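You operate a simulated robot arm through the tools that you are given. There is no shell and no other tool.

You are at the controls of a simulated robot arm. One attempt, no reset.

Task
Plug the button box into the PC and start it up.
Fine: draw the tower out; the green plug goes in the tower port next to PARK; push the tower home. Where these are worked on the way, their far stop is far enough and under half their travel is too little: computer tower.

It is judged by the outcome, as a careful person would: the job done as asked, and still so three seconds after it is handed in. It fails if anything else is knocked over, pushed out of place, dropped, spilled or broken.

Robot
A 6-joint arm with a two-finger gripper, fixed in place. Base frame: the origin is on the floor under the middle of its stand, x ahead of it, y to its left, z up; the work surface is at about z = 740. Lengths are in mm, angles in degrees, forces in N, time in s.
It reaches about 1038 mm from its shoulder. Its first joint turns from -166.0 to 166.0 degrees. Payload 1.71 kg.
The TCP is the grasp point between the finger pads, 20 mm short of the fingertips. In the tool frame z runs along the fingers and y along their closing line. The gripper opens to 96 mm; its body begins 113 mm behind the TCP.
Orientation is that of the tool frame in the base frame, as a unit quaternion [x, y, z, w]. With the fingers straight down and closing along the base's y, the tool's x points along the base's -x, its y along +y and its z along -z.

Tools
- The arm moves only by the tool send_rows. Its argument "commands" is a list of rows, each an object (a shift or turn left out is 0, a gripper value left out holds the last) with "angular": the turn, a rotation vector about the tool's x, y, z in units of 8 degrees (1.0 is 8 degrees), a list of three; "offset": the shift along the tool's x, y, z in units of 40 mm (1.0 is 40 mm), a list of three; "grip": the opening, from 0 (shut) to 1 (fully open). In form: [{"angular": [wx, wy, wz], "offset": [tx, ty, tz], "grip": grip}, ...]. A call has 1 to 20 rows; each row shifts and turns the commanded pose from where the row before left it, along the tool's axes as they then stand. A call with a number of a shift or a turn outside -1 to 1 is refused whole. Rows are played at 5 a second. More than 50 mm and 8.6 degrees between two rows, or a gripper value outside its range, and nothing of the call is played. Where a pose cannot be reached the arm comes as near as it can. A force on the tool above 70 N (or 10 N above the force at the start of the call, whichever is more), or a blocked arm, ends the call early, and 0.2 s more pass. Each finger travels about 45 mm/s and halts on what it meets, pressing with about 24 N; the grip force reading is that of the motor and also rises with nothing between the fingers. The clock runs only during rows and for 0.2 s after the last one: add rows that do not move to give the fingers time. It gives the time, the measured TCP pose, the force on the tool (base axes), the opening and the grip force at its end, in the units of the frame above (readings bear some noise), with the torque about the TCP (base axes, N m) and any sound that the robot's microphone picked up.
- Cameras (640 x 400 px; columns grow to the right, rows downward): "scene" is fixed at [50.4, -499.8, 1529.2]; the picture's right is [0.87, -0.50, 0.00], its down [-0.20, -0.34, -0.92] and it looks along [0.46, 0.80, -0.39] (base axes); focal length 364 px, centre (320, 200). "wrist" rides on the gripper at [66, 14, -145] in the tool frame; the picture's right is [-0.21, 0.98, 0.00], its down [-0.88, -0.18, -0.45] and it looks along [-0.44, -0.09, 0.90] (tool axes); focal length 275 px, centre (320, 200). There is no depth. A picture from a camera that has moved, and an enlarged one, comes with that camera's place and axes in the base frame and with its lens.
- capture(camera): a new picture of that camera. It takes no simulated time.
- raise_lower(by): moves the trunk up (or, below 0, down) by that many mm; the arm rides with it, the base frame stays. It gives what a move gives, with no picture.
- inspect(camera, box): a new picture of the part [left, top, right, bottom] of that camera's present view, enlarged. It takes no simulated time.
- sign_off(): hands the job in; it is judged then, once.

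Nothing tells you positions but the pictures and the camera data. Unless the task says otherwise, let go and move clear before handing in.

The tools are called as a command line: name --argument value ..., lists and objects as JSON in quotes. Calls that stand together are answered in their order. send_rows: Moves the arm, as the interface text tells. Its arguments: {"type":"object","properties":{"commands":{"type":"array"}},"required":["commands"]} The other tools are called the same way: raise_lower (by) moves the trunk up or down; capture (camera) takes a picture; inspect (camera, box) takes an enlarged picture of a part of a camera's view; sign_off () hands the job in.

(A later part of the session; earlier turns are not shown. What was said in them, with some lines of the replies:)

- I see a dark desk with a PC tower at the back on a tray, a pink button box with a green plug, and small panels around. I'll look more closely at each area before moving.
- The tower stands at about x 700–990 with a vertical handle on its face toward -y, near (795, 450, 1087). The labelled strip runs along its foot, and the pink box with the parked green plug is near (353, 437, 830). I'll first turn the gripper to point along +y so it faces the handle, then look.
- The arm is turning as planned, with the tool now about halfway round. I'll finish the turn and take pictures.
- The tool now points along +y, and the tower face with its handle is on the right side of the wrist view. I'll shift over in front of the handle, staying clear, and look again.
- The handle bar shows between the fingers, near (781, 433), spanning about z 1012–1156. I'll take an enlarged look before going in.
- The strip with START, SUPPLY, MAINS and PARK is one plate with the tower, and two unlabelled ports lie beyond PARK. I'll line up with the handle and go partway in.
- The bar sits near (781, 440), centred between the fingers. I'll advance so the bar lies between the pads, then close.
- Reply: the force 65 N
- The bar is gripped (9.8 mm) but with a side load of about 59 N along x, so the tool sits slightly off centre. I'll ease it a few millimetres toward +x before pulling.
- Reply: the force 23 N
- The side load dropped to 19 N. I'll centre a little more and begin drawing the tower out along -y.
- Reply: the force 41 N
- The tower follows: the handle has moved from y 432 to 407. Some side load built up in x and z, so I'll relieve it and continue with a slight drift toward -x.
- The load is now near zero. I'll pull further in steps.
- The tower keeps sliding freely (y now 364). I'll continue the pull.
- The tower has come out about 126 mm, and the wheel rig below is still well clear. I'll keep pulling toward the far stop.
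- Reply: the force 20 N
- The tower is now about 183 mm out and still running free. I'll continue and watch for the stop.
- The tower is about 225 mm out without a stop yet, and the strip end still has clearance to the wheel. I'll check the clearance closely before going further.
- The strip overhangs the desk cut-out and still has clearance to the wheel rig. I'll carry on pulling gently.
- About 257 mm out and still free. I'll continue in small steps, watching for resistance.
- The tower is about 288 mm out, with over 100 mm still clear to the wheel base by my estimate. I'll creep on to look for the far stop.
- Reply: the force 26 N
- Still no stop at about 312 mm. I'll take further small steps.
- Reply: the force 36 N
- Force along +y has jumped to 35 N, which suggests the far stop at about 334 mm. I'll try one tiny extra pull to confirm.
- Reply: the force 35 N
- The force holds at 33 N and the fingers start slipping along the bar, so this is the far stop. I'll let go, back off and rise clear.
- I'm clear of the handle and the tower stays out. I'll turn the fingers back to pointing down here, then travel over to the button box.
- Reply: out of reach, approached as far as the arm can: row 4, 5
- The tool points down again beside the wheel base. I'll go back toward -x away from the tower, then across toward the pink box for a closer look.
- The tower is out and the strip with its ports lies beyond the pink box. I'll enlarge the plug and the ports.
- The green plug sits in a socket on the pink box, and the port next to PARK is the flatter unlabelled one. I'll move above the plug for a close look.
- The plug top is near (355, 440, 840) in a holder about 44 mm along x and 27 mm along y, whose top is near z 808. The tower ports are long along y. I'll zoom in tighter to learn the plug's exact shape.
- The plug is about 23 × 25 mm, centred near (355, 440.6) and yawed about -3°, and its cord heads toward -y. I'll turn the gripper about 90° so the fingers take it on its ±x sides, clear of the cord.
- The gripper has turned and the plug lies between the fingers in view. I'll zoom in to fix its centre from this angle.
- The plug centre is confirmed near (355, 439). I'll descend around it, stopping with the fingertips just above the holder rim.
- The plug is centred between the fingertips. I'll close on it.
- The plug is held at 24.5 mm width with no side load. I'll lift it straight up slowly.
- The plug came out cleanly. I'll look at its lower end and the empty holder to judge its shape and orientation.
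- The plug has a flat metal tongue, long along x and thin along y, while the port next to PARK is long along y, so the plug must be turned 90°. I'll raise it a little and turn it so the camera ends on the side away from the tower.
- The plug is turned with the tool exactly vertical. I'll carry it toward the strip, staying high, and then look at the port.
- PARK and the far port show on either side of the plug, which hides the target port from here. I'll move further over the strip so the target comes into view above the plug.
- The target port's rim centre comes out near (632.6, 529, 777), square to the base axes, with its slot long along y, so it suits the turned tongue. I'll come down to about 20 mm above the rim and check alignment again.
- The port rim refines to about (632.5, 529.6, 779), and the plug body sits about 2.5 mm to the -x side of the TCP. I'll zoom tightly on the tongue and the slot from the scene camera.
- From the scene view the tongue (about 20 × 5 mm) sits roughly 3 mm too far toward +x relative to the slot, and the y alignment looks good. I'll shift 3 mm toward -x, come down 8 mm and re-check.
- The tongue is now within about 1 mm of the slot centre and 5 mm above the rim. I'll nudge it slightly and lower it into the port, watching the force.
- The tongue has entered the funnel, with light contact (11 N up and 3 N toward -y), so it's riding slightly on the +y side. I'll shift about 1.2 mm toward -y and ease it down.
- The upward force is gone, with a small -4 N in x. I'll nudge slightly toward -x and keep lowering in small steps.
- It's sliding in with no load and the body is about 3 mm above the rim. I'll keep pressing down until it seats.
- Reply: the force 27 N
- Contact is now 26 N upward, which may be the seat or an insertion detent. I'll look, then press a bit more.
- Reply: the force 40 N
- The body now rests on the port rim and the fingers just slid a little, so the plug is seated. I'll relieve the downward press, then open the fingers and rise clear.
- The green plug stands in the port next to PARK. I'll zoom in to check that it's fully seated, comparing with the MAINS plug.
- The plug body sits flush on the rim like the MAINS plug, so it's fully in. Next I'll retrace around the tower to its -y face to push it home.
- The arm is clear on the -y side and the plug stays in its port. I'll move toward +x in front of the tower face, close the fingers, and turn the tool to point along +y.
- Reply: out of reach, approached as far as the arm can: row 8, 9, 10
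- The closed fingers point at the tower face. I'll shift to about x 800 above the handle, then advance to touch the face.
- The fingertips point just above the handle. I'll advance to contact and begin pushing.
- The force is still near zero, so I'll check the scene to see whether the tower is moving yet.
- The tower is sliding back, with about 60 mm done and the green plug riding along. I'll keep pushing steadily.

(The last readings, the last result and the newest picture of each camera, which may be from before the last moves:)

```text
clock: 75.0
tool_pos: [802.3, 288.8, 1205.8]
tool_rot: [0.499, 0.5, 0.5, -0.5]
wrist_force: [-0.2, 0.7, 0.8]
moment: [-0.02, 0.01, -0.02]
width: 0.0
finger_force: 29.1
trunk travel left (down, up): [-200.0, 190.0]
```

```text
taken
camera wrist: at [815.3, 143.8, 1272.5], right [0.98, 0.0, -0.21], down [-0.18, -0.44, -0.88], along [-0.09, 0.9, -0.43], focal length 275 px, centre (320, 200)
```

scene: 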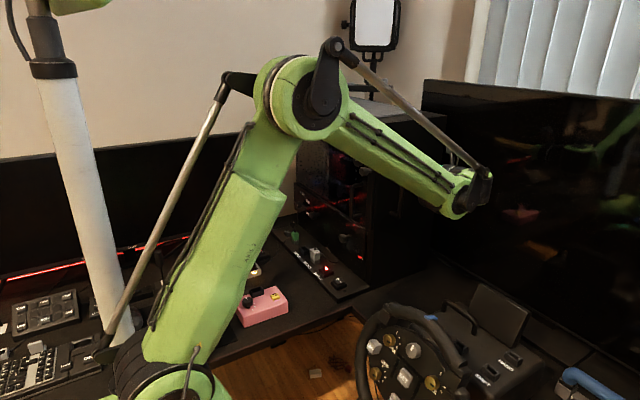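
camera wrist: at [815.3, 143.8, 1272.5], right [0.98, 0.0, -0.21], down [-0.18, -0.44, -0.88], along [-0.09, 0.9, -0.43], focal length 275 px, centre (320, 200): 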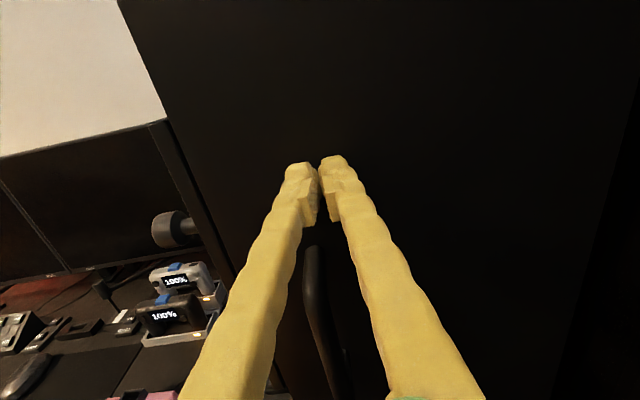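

The tower is about halfway back and still moving freely. I'll continue pushing toward home.

send_rows --commands '[{"offset": [0, 0, 0.25]}, {"offset": [0, 0, 0.25]}, {"offset": [0, 0, 0.25]}, {"offset": [0, 0, 0.25]}, {"offset": [0, 0, 0.25]}, {"offset": [0, 0, 0.25]}, {"offset": [0, 0, 0.25]}, {"offset": [0, 0, 0.25]}, {"offset": [0, 0, 0.25]}, {"offset": [0, 0, 0.25]}, {"offset": [0, 0, 0.25]}, {"offset": [0, 0, 0]}]'

inspect --camera "scene" --box '[250, 190, 410, 290]'

```text
clock: 77.6
tool_pos: [801.9, 399.3, 1208.0]
tool_rot: [0.501, 0.499, 0.502, -0.499]
wrist_force: [0.3, -0.8, -0.3]
moment: [0.02, -0.03, -0.02]
width: 0.0
finger_force: 29.9
trunk travel left (down, up): [-200.0, 190.0]
```

```text
4.00 times, centred on (330, 240) of scene
camera zoom: at [50.4, -499.8, 1529.2], right [0.87, -0.5, 0.0], down [-0.2, -0.34, -0.92], along [0.46, 0.8, -0.39], focal length 1455 px, centre (280, 40)
```

zoom: 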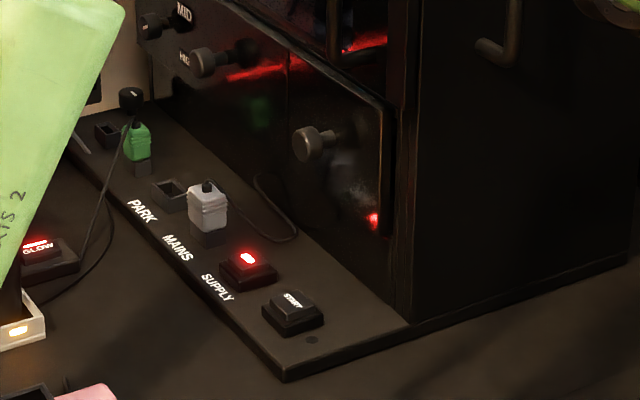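

By comparison with the starting picture, about 35–40 mm remain. I'll slow down and push until it meets the home stop.

send_rows --commands '[{"offset": [0, 0, 0.2]}, {"offset": [0, 0, 0.2]}, {"offset": [0, 0, 0.2]}, {"offset": [0, 0, 0.12]}, {"offset": [0, 0, 0.1]}, {"offset": [0, 0, 0]}]'

inspect --camera "scene" --box '[250, 190, 410, 290]'

```text
clock: 79.0
tool_pos: [801.3, 431.3, 1207.3]
tool_rot: [0.499, 0.5, 0.5, -0.5]
wrist_force: [0.0, 0.4, 0.7]
moment: [-0.01, 0.0, 0.02]
width: 0.0
finger_force: 29.4
trunk travel left (down, up): [-200.0, 190.0]
```

```text
4.00 times, centred on (330, 240) of scene
camera zoom: at [50.4, -499.8, 1529.2], right [0.87, -0.5, 0.0], down [-0.2, -0.34, -0.92], along [0.46, 0.8, -0.39], focal length 1455 px, centre (280, 40)
```

zoom: 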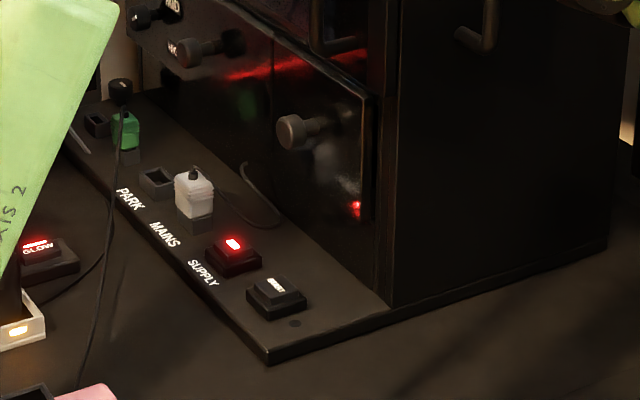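

A few millimetres remain. I'll creep in until I feel the stop.

send_rows --commands '[{"offset": [0, 0, 0.08]}, {"offset": [0, 0, 0.08]}, {"offset": [0, 0, 0.08]}, {"offset": [0, 0, 0.05]}, {"offset": [0, 0, 0]}]'

```text
clock: 80.2
tool_pos: [804.4, 439.5, 1207.7]
tool_rot: [0.5, 0.499, 0.501, -0.5]
wrist_force: [-5.5, -20.0, -5.6]
moment: [-0.1, -0.06, 0.08]
width: 5.8
finger_force: 29.0
trunk travel left (down, up): [-200.0, 190.0]
```

A -20 N reaction shows the home stop. I'll press slightly more to be sure, then compare with the starting picture.

send_rows --commands '[{"offset": [0, 0, 0.05]}, {"offset": [0, 0, 0]}]'

inspect --camera "scene" --box '[250, 190, 410, 290]'

```text
clock: 80.8
tool_pos: [803.0, 439.9, 1209.3]
tool_rot: [0.5, 0.499, 0.501, -0.499]
wrist_force: [-9.0, -42.6, -14.1]
moment: [-0.33, -0.06, 0.22]
width: 5.8
finger_force: 29.6
trunk travel left (down, up): [-200.0, 190.0]
```

```text
4.00 times, centred on (330, 240) of scene
camera zoom: at [50.4, -499.8, 1529.2], right [0.87, -0.5, 0.0], down [-0.2, -0.34, -0.92], along [0.46, 0.8, -0.39], focal length 1455 px, centre (280, 40)
```

zoom: 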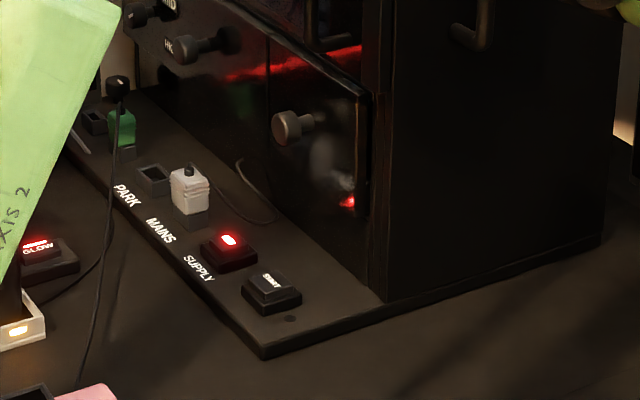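

The view matches the starting picture exactly, so the tower is home, with the green plug in its port. I'll back away and turn the tool down to look at START.

send_rows --commands '[{"offset": [0, 0, -0.3], "grip": 0}, {"offset": [0, 0, -0.9]}, {"offset": [0, 0, -0.9]}, {"offset": [0, 0, -0.9]}, {"offset": [0, 0, -0.9]}, {"offset": [0, -0.9, 0]}, {"offset": [0, -0.95, 0]}, {"offset": [0, -0.95, 0]}, {"offset": [0, -0.95, 0]}, {"offset": [0, -0.6, 0]}, {"offset": [0, 0, 0]}]'

send_rows --commands '[{"angular": [0.577, -0.577, -0.577]}, {"angular": [0.577, -0.577, -0.577]}, {"angular": [0.577, -0.577, -0.577]}, {"angular": [0.577, -0.577, -0.577]}, {"angular": [0.577, -0.577, -0.577]}, {"angular": [0.577, -0.577, -0.577]}, {"angular": [0.577, -0.577, -0.577]}, {"angular": [0.577, -0.577, -0.577]}, {"angular": [0.577, -0.577, -0.577]}, {"angular": [0.577, -0.577, -0.577]}, {"angular": [0.577, -0.577, -0.577]}, {"angular": [0.577, -0.577, -0.577]}, {"angular": [0.577, -0.577, -0.577]}, {"angular": [0.577, -0.577, -0.577]}, {"angular": [0.577, -0.577, -0.577]}, {"angular": [0, 0, 0]}, {"angular": [0, 0, 0]}]'

capture --camera "wrist"

capture --camera "scene"

```text
clock: 83.2
tool_pos: [625.1, 290.4, 1207.6]
tool_rot: [0.5, 0.5, 0.501, -0.5]
wrist_force: [0.1, 0.3, -0.6]
moment: [-0.01, -0.02, -0.04]
width: 0.0
finger_force: 29.9
trunk travel left (down, up): [-200.0, 190.0]
```

```text
clock: 86.8
tool_pos: [626.3, 288.1, 1206.9]
tool_rot: [0.001, 1.0, 0.0, 0.001]
wrist_force: [0.4, -0.6, 0.3]
moment: [0.02, -0.02, -0.04]
width: 0.2
finger_force: 29.5
trunk travel left (down, up): [-200.0, 190.0]
```

```text
taken
camera wrist: at [562.5, 302.5, 1352.5], right [0.21, 0.98, 0.0], down [0.88, -0.19, 0.45], along [0.44, -0.09, -0.9], focal length 275 px, centre (320, 200)
```

wrist: 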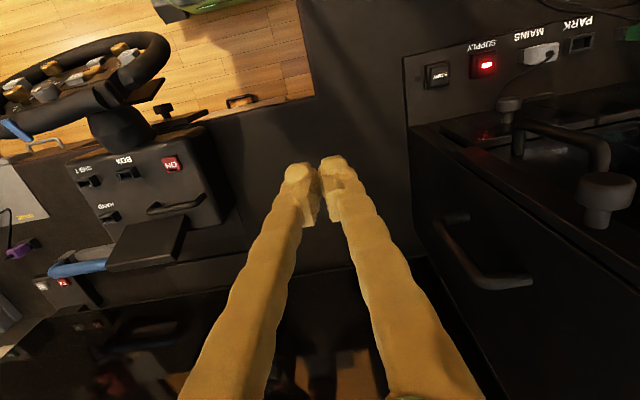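

```text
taken
```

scene: 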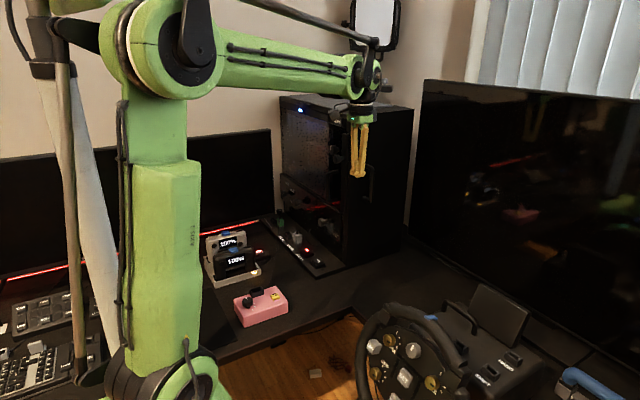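

START appears near (631, 516). I'll zoom in on it and SUPPLY.

inspect --camera "wrist" --box '[400, 20, 600, 120]'

inspect --camera "scene" --box '[295, 240, 335, 280]'

```text
3.20 times, centred on (500, 70) of wrist
camera zoom: at [562.5, 302.5, 1352.5], right [0.21, 0.98, 0.0], down [0.88, -0.19, 0.45], along [0.44, -0.09, -0.9], focal length 881 px, centre (-256, 616)
```

zoom: 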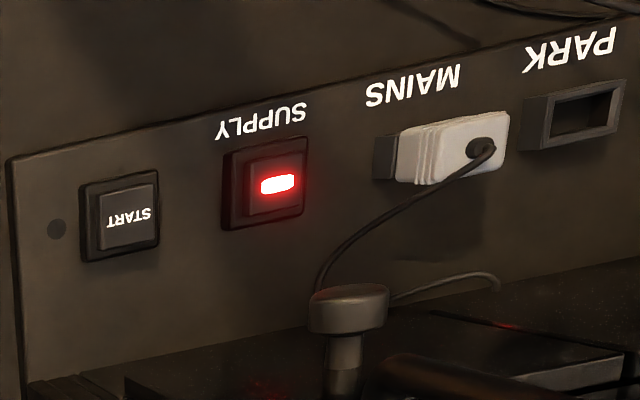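

```text
10.00 times, centred on (315, 260) of scene
camera zoom: at [50.4, -499.8, 1529.2], right [0.87, -0.5, 0.0], down [-0.2, -0.34, -0.92], along [0.46, 0.8, -0.39], focal length 3638 px, centre (370, -400)
```

zoom: 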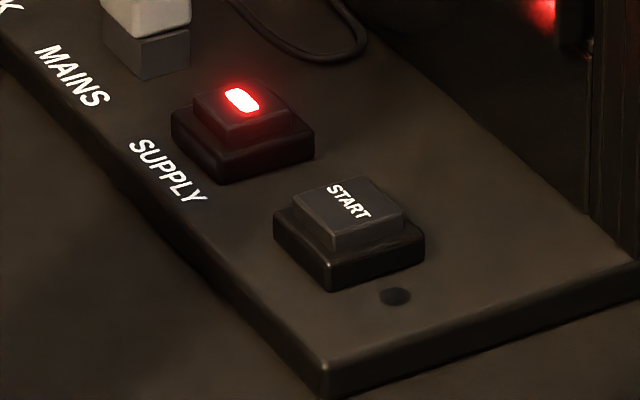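

START is a push button with a small dark lamp beside it, and SUPPLY is already lit. I'll tilt the hand about 20° away from the tower's knobs, then come down in front of the strip near START.

send_rows --commands '[{"angular": [0, -0.83, 0], "grip": 0}, {"angular": [0, -0.83, 0]}, {"angular": [0, -0.84, 0]}, {"offset": [0.39, 0.7125, 0.524]}, {"offset": [0.39, 0.7125, 0.524]}, {"offset": [0.39, 0.7125, 0.524]}, {"offset": [0.39, 0.7125, 0.524]}, {"offset": [0.39, 0.7125, 0.524]}, {"offset": [0.39, 0.7125, 0.524]}, {"offset": [0.39, 0.7125, 0.524]}, {"offset": [0.39, 0.7125, 0.524]}, {"offset": [0, 0, 0]}, {"offset": [0, 0, 0]}]'

capture --camera "wrist"

capture --camera "scene"

```text
clock: 89.6
tool_pos: [570.8, 516.1, 1007.1]
tool_rot: [0.001, 0.985, 0.0, 0.175]
wrist_force: [-0.1, -0.3, 0.4]
moment: [-0.01, 0.0, -0.01]
width: 0.0
finger_force: 29.0
trunk travel left (down, up): [-200.0, 190.0]
```

```text
taken
camera wrist: at [459.5, 530.8, 1121.7], right [0.2, 0.98, 0.07], down [0.67, -0.19, 0.72], along [0.72, -0.09, -0.69], focal length 275 px, centre (320, 200)
```

wrist: 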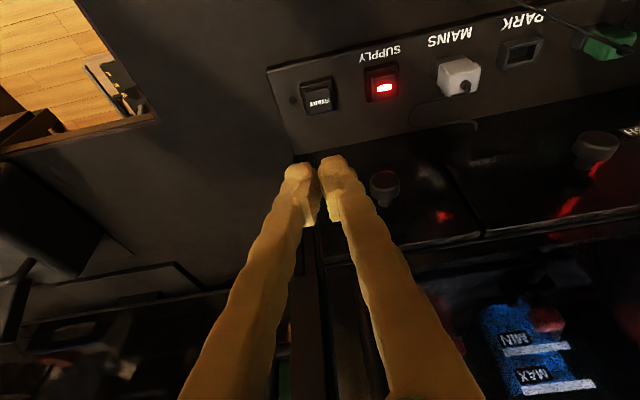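

```text
taken
```

scene: 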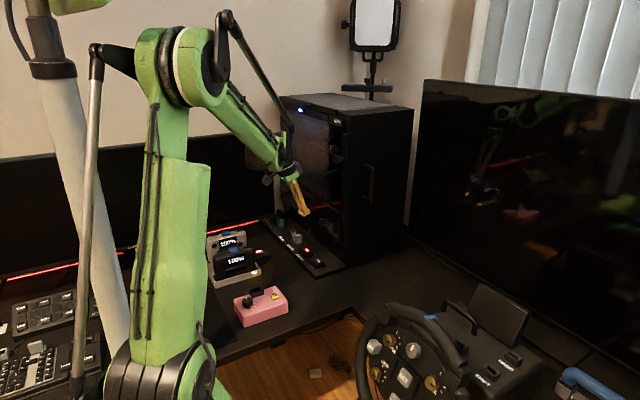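

The tilted view shows START and SUPPLY clearly. I'll zoom to pinpoint START.

inspect --camera "wrist" --box '[260, 50, 420, 150]'

```text
4.00 times, centred on (340, 100) of wrist
camera zoom: at [459.5, 530.8, 1121.7], right [0.2, 0.98, 0.07], down [0.67, -0.19, 0.72], along [0.72, -0.09, -0.69], focal length 1101 px, centre (240, 600)
```

zoom: 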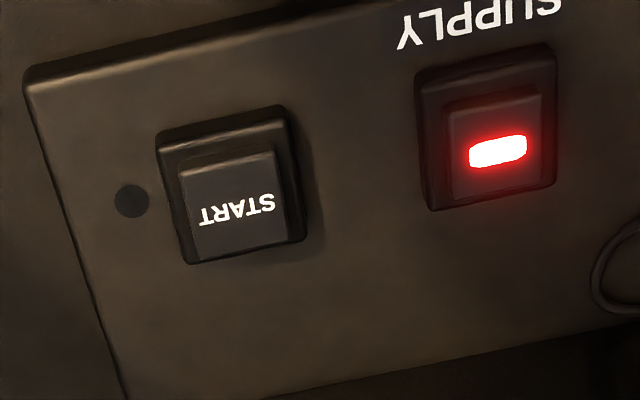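

START's cap centre is near (630, 518, 787). I'll come down and over so the closed fingertips are about 20 mm above it.

send_rows --commands '[{"offset": [0.32, 0, 0.88]}, {"offset": [0.32, 0, 0.88]}, {"offset": [0.32, 0, 0.88]}, {"offset": [0.32, 0, 0.88]}, {"offset": [-0.367, 0.017, 0.357]}, {"offset": [-0.367, 0.017, 0.357]}, {"offset": [-0.367, 0.017, 0.357]}, {"offset": [0, 0, 0]}, {"offset": [0, 0, 0]}]'

inspect --camera "scene" --box '[285, 230, 345, 280]'

capture --camera "wrist"

```text
clock: 91.6
tool_pos: [624.6, 519.2, 831.8]
tool_rot: [0.001, 0.985, 0.0, 0.175]
wrist_force: [-0.1, 1.2, 0.2]
moment: [0.02, 0.02, 0.01]
width: 0.0
finger_force: 29.0
trunk travel left (down, up): [-200.0, 190.0]
```

```text
8.00 times, centred on (315, 255) of scene
camera zoom: at [50.4, -499.8, 1529.2], right [0.87, -0.5, 0.0], down [-0.2, -0.34, -0.92], along [0.46, 0.8, -0.39], focal length 2911 px, centre (360, -240)
```

zoom: 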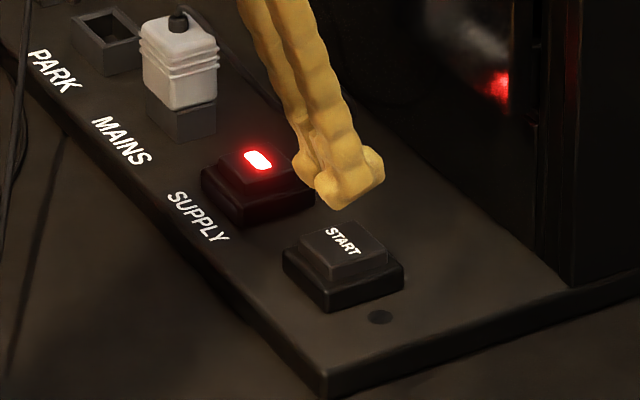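

```text
taken
camera wrist: at [513.8, 533.7, 946.4], right [0.2, 0.98, 0.07], down [0.67, -0.19, 0.72], along [0.72, -0.09, -0.69], focal length 275 px, centre (320, 200)
```

wrist: 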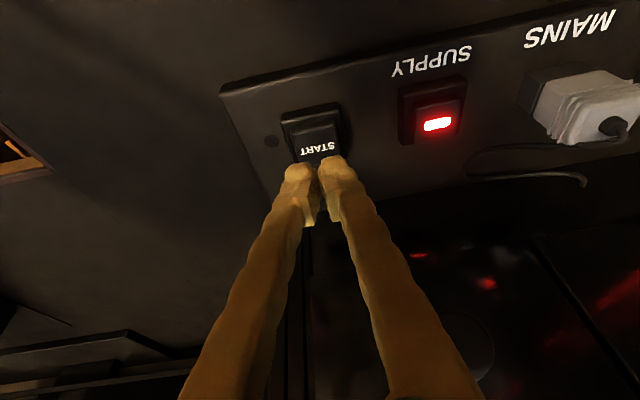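

The fingertips hover about 20 mm above the START cap. I'll check the alignment closely from the wrist before pressing.

inspect --camera "wrist" --box '[250, 80, 400, 230]'

inspect --camera "scene" --box '[300, 240, 335, 275]'

```text
2.67 times, centred on (325, 155) of wrist
camera zoom: at [513.8, 533.7, 946.4], right [0.2, 0.98, 0.07], down [0.67, -0.19, 0.72], along [0.72, -0.09, -0.69], focal length 734 px, centre (307, 320)
```

zoom: 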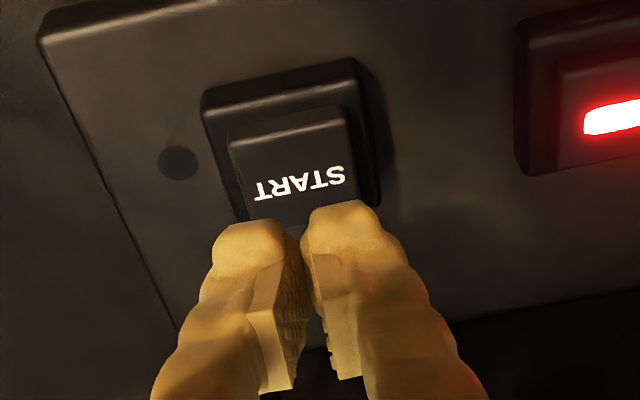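

```text
11.43 times, centred on (318, 258) of scene
camera zoom: at [50.4, -499.8, 1529.2], right [0.87, -0.5, 0.0], down [-0.2, -0.34, -0.92], along [0.46, 0.8, -0.39], focal length 4158 px, centre (349, -457)
```

zoom: 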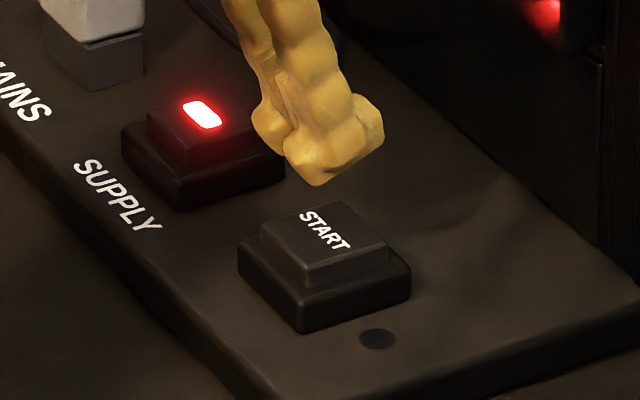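

The fingertips are centred over the START cap at about (628, 520). I'll go straight down to touch and press it.

send_rows --commands '[{"offset": [0.034, 0, 0.094]}, {"offset": [0.034, 0, 0.094]}, {"offset": [0.034, 0, 0.094]}, {"offset": [0.034, 0, 0.094]}, {"offset": [0, 0, 0]}]'

```text
clock: 92.8
tool_pos: [624.5, 519.2, 816.9]
tool_rot: [0.001, 0.985, 0.0, 0.175]
wrist_force: [0.3, -0.5, 0.1]
moment: [0.02, 0.02, -0.03]
width: 0.0
finger_force: 29.6
trunk travel left (down, up): [-200.0, 190.0]
```

send_rows --commands '[{"offset": [0.017, 0, 0.047]}, {"offset": [0.017, 0, 0.047]}, {"offset": [0.017, 0, 0.047]}, {"offset": [0, 0, 0]}]'

inspect --camera "scene" --box '[300, 240, 335, 275]'

```text
clock: 93.8
tool_pos: [624.1, 517.9, 810.5]
tool_rot: [0.0, 0.985, 0.0, 0.175]
wrist_force: [0.1, -0.7, -0.4]
moment: [0.0, -0.01, -0.03]
width: 0.2
finger_force: 29.5
trunk travel left (down, up): [-200.0, 190.0]
```

```text
11.43 times, centred on (318, 258) of scene
camera zoom: at [50.4, -499.8, 1529.2], right [0.87, -0.5, 0.0], down [-0.2, -0.34, -0.92], along [0.46, 0.8, -0.39], focal length 4158 px, centre (349, -457)
```

zoom: 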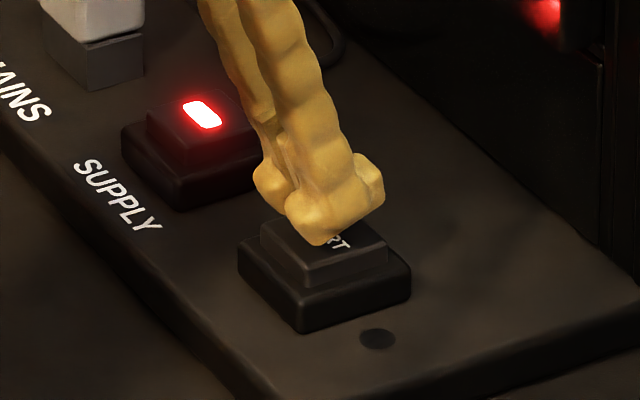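

The tips are just about to touch the cap. I'll press down in small steps and listen for a click.

send_rows --commands '[{"offset": [0.013, 0, 0.035]}, {"offset": [0.013, 0, 0.035]}, {"offset": [0, 0, 0]}]'

```text
clock: 94.6
tool_pos: [624.6, 518.4, 808.0]
tool_rot: [0.0, 0.985, 0.0, 0.175]
wrist_force: [-0.9, -0.8, 0.7]
moment: [-0.01, 0.01, -0.08]
width: 0.1
finger_force: 29.2
trunk travel left (down, up): [-200.0, 190.0]
```

send_rows --commands '[{"offset": [0.013, 0, 0.035]}, {"offset": [0.013, 0, 0.035]}, {"offset": [0, 0, 0]}]'

inspect --camera "scene" --box '[300, 240, 335, 275]'

```text
clock: 95.4
tool_pos: [625.8, 518.9, 804.4]
tool_rot: [0.001, 0.985, 0.0, 0.174]
wrist_force: [-0.3, 0.1, 0.3]
moment: [-0.01, 0.01, 0.02]
width: 0.0
finger_force: 29.4
trunk travel left (down, up): [-200.0, 190.0]
```

```text
11.43 times, centred on (318, 258) of scene
camera zoom: at [50.4, -499.8, 1529.2], right [0.87, -0.5, 0.0], down [-0.2, -0.34, -0.92], along [0.46, 0.8, -0.39], focal length 4158 px, centre (349, -457)
```

zoom: 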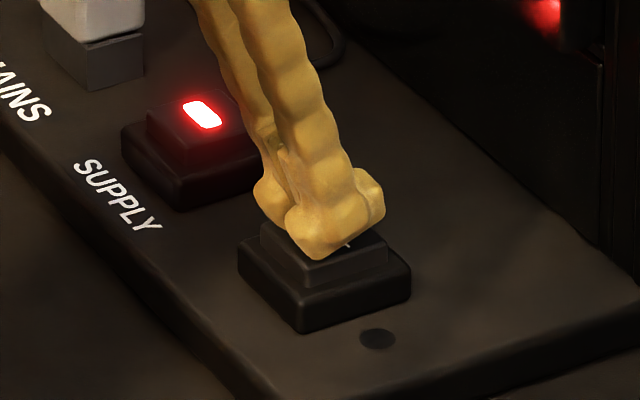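

No force yet, so I'm still just above the cap. I'll continue down in 1.5 mm steps.

send_rows --commands '[{"offset": [0.013, 0, 0.035]}, {"offset": [0.013, 0, 0.035]}, {"offset": [0.013, 0, 0.035]}, {"offset": [0, 0, 0]}]'

inspect --camera "scene" --box '[300, 240, 335, 275]'

```text
clock: 96.4
tool_pos: [625.5, 518.8, 799.1]
tool_rot: [0.001, 0.985, 0.0, 0.174]
wrist_force: [0.2, 0.0, 1.6]
moment: [-0.01, 0.02, 0.03]
width: 6.0
finger_force: 29.8
trunk travel left (down, up): [-200.0, 190.0]
heard: click
```

```text
11.43 times, centred on (318, 258) of scene
camera zoom: at [50.4, -499.8, 1529.2], right [0.87, -0.5, 0.0], down [-0.2, -0.34, -0.92], along [0.46, 0.8, -0.39], focal length 4158 px, centre (349, -457)
```

zoom: 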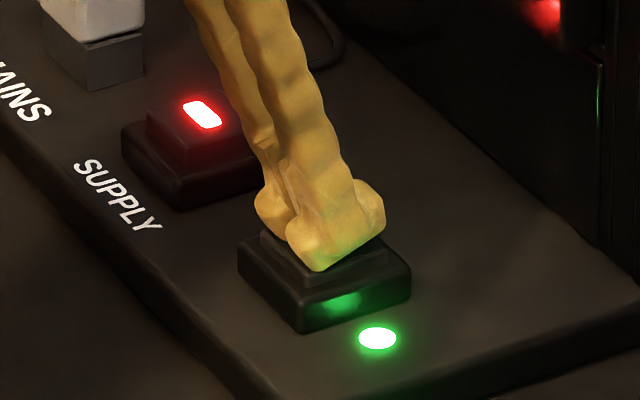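

I heard a click and the lamp beside START has turned green. I'll rise straight up and look around.

send_rows --commands '[{"offset": [-0.1, 0, -0.27]}, {"offset": [-0.2, 0, -0.55]}, {"offset": [-0.3, 0, -0.8]}, {"offset": [0, 0, -0.9]}, {"offset": [0, 0, -0.9]}, {"offset": [0, 0, -0.9]}, {"offset": [0, 0, -0.9]}, {"offset": [0, 0, 0]}, {"offset": [0, 0, 0]}]'

capture --camera "scene"

inspect --camera "scene" --box '[250, 190, 410, 290]'

capture --camera "wrist"

inspect --camera "scene" --box '[200, 215, 310, 335]'

```text
clock: 98.4
tool_pos: [576.0, 519.3, 1004.6]
tool_rot: [0.0, 0.985, 0.001, 0.175]
wrist_force: [0.4, 0.5, -0.3]
moment: [0.02, 0.0, 0.01]
width: 0.0
finger_force: 29.3
trunk travel left (down, up): [-200.0, 190.0]
```

```text
taken
```

scene: 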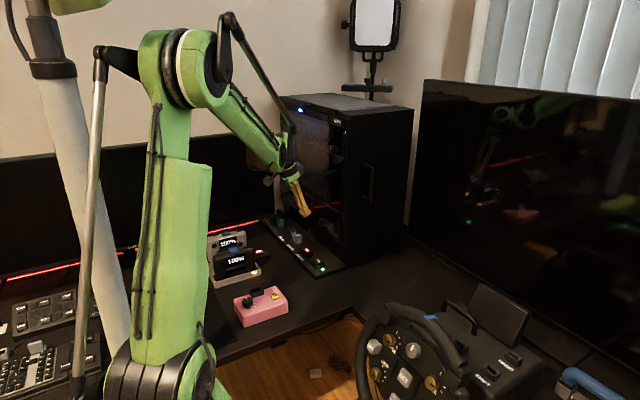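

```text
4.00 times, centred on (330, 240) of scene
camera zoom: at [50.4, -499.8, 1529.2], right [0.87, -0.5, 0.0], down [-0.2, -0.34, -0.92], along [0.46, 0.8, -0.39], focal length 1455 px, centre (280, 40)
```

zoom: 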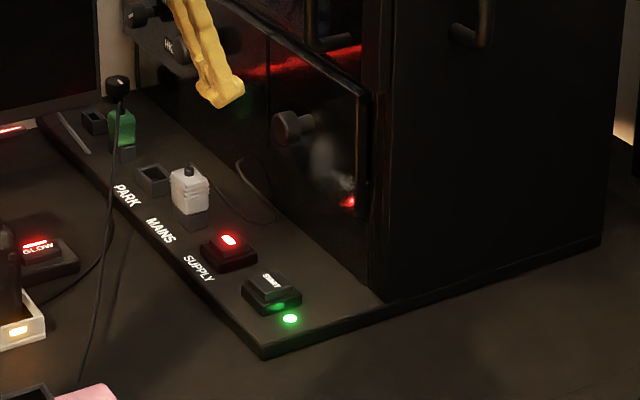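

```text
taken
camera wrist: at [465.1, 533.4, 1118.2], right [0.2, 0.98, 0.07], down [0.67, -0.19, 0.72], along [0.72, -0.09, -0.69], focal length 275 px, centre (320, 200)
```

wrist: 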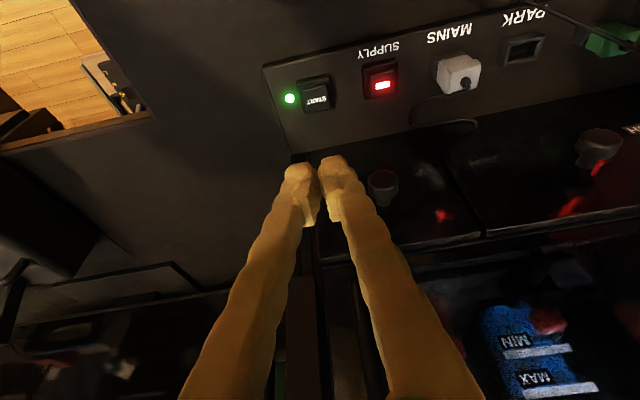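

```text
3.33 times, centred on (255, 275) of scene
camera zoom: at [50.4, -499.8, 1529.2], right [0.87, -0.5, 0.0], down [-0.2, -0.34, -0.92], along [0.46, 0.8, -0.39], focal length 1213 px, centre (537, -50)
```

zoom: 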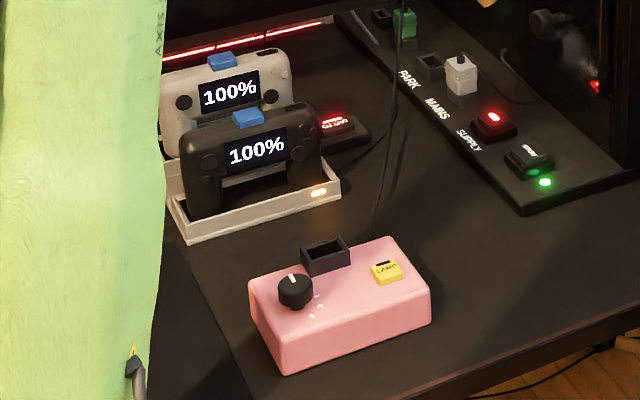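

The lamp is green, the tower is home and the box hasn't moved. I'll check closely that the plug is still fully seated and that nothing else changed.

inspect --camera "scene" --box '[262, 200, 302, 240]'

inspect --camera "wrist" --box '[480, 0, 640, 100]'

inspect --camera "scene" --box '[260, 80, 430, 280]'

```text
10.00 times, centred on (282, 220) of scene
camera zoom: at [50.4, -499.8, 1529.2], right [0.87, -0.5, 0.0], down [-0.2, -0.34, -0.92], along [0.46, 0.8, -0.39], focal length 3638 px, centre (700, 0)
```

zoom: 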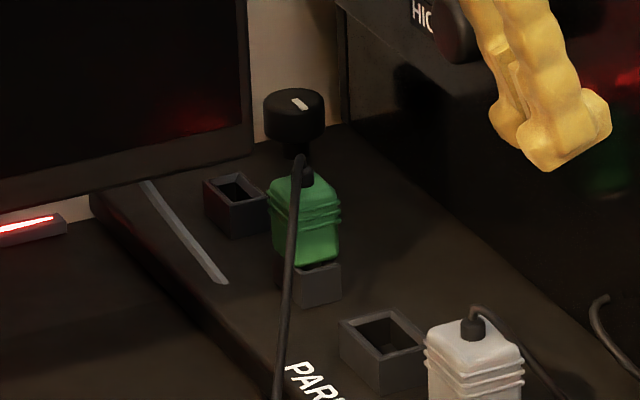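

```text
4.00 times, centred on (560, 50) of wrist
camera zoom: at [465.1, 533.4, 1118.2], right [0.2, 0.98, 0.07], down [0.67, -0.19, 0.72], along [0.72, -0.09, -0.69], focal length 1101 px, centre (-640, 800)
```

zoom: 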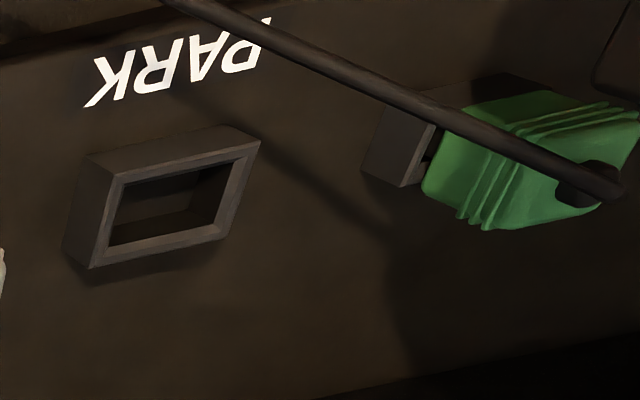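

```text
2.00 times, centred on (345, 180) of scene
camera zoom: at [50.4, -499.8, 1529.2], right [0.87, -0.5, 0.0], down [-0.2, -0.34, -0.92], along [0.46, 0.8, -0.39], focal length 728 px, centre (270, 240)
```

zoom: 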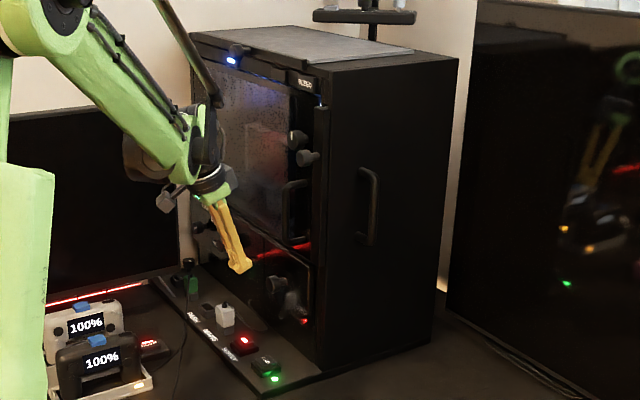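

The plug is still seated in the port beside PARK, the tower is home and START's lamp stays green. I'll back the arm further off to a safe place and confirm once more.

send_rows --commands '[{"offset": [0.2, 0, -0.9]}, {"offset": [0.2, -0.4, -0.85]}, {"offset": [0.2, -0.5, -0.8]}, {"offset": [0.2, -0.5, -0.8], "grip": 0.3}, {"offset": [0, -0.5, -0.5]}, {"offset": [0, 0, 0]}, {"offset": [0, 0, 0]}, {"offset": [0, 0, 0]}, {"offset": [0, 0, 0]}]'

capture --camera "scene"

inspect --camera "scene" --box '[190, 190, 350, 340]'

```text
clock: 100.4
tool_pos: [491.6, 441.3, 1137.3]
tool_rot: [0.0, 0.985, -0.001, 0.174]
wrist_force: [0.1, -0.5, -0.3]
moment: [-0.02, 0.0, 0.04]
width: 29.0
finger_force: 0.2
trunk travel left (down, up): [-200.0, 190.0]
```

```text
taken
```

scene: 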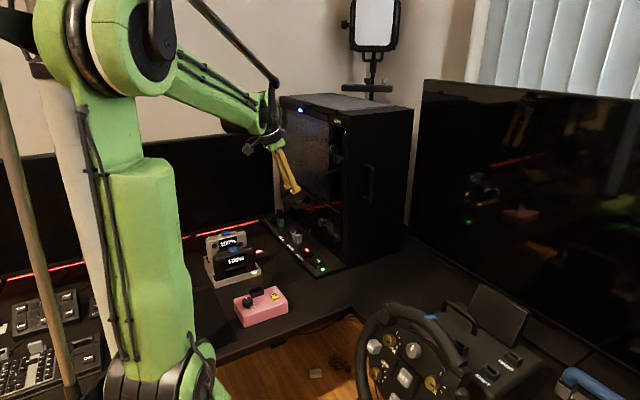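

```text
2.67 times, centred on (270, 265) of scene
camera zoom: at [50.4, -499.8, 1529.2], right [0.87, -0.5, 0.0], down [-0.2, -0.34, -0.92], along [0.46, 0.8, -0.39], focal length 970 px, centre (453, 27)
```

zoom: 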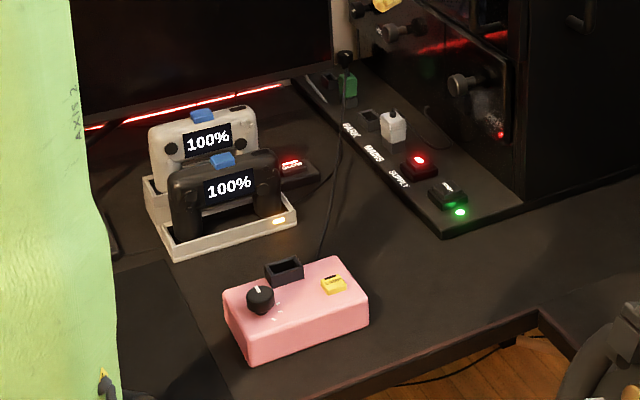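

The green plug is in the tower port next to PARK, the tower is home, and START's lamp is green. Everything else is where it was and the arm is clear, so I'm handing the job in.

sign_off

```text
The job is handed in.
```

The button box is plugged into the PC and the PC is started, and I've handed the job in.

- **Tower:** I drew it out by its handle to the far stop, about 334 mm. After plugging in, I pushed it back until it met the home stop, and the view then matched the starting picture.
- **Plug:** The green plug is in the port next to PARK. Its body sits flush on the port rim, and it was still seated after the tower went home.
- **Start:** I pressed START once. It clicked, and the small lamp beside it turned green and stayed on.

In the last pictures the pink box and everything else look where they started. The gripper is empty and clear of the desk.
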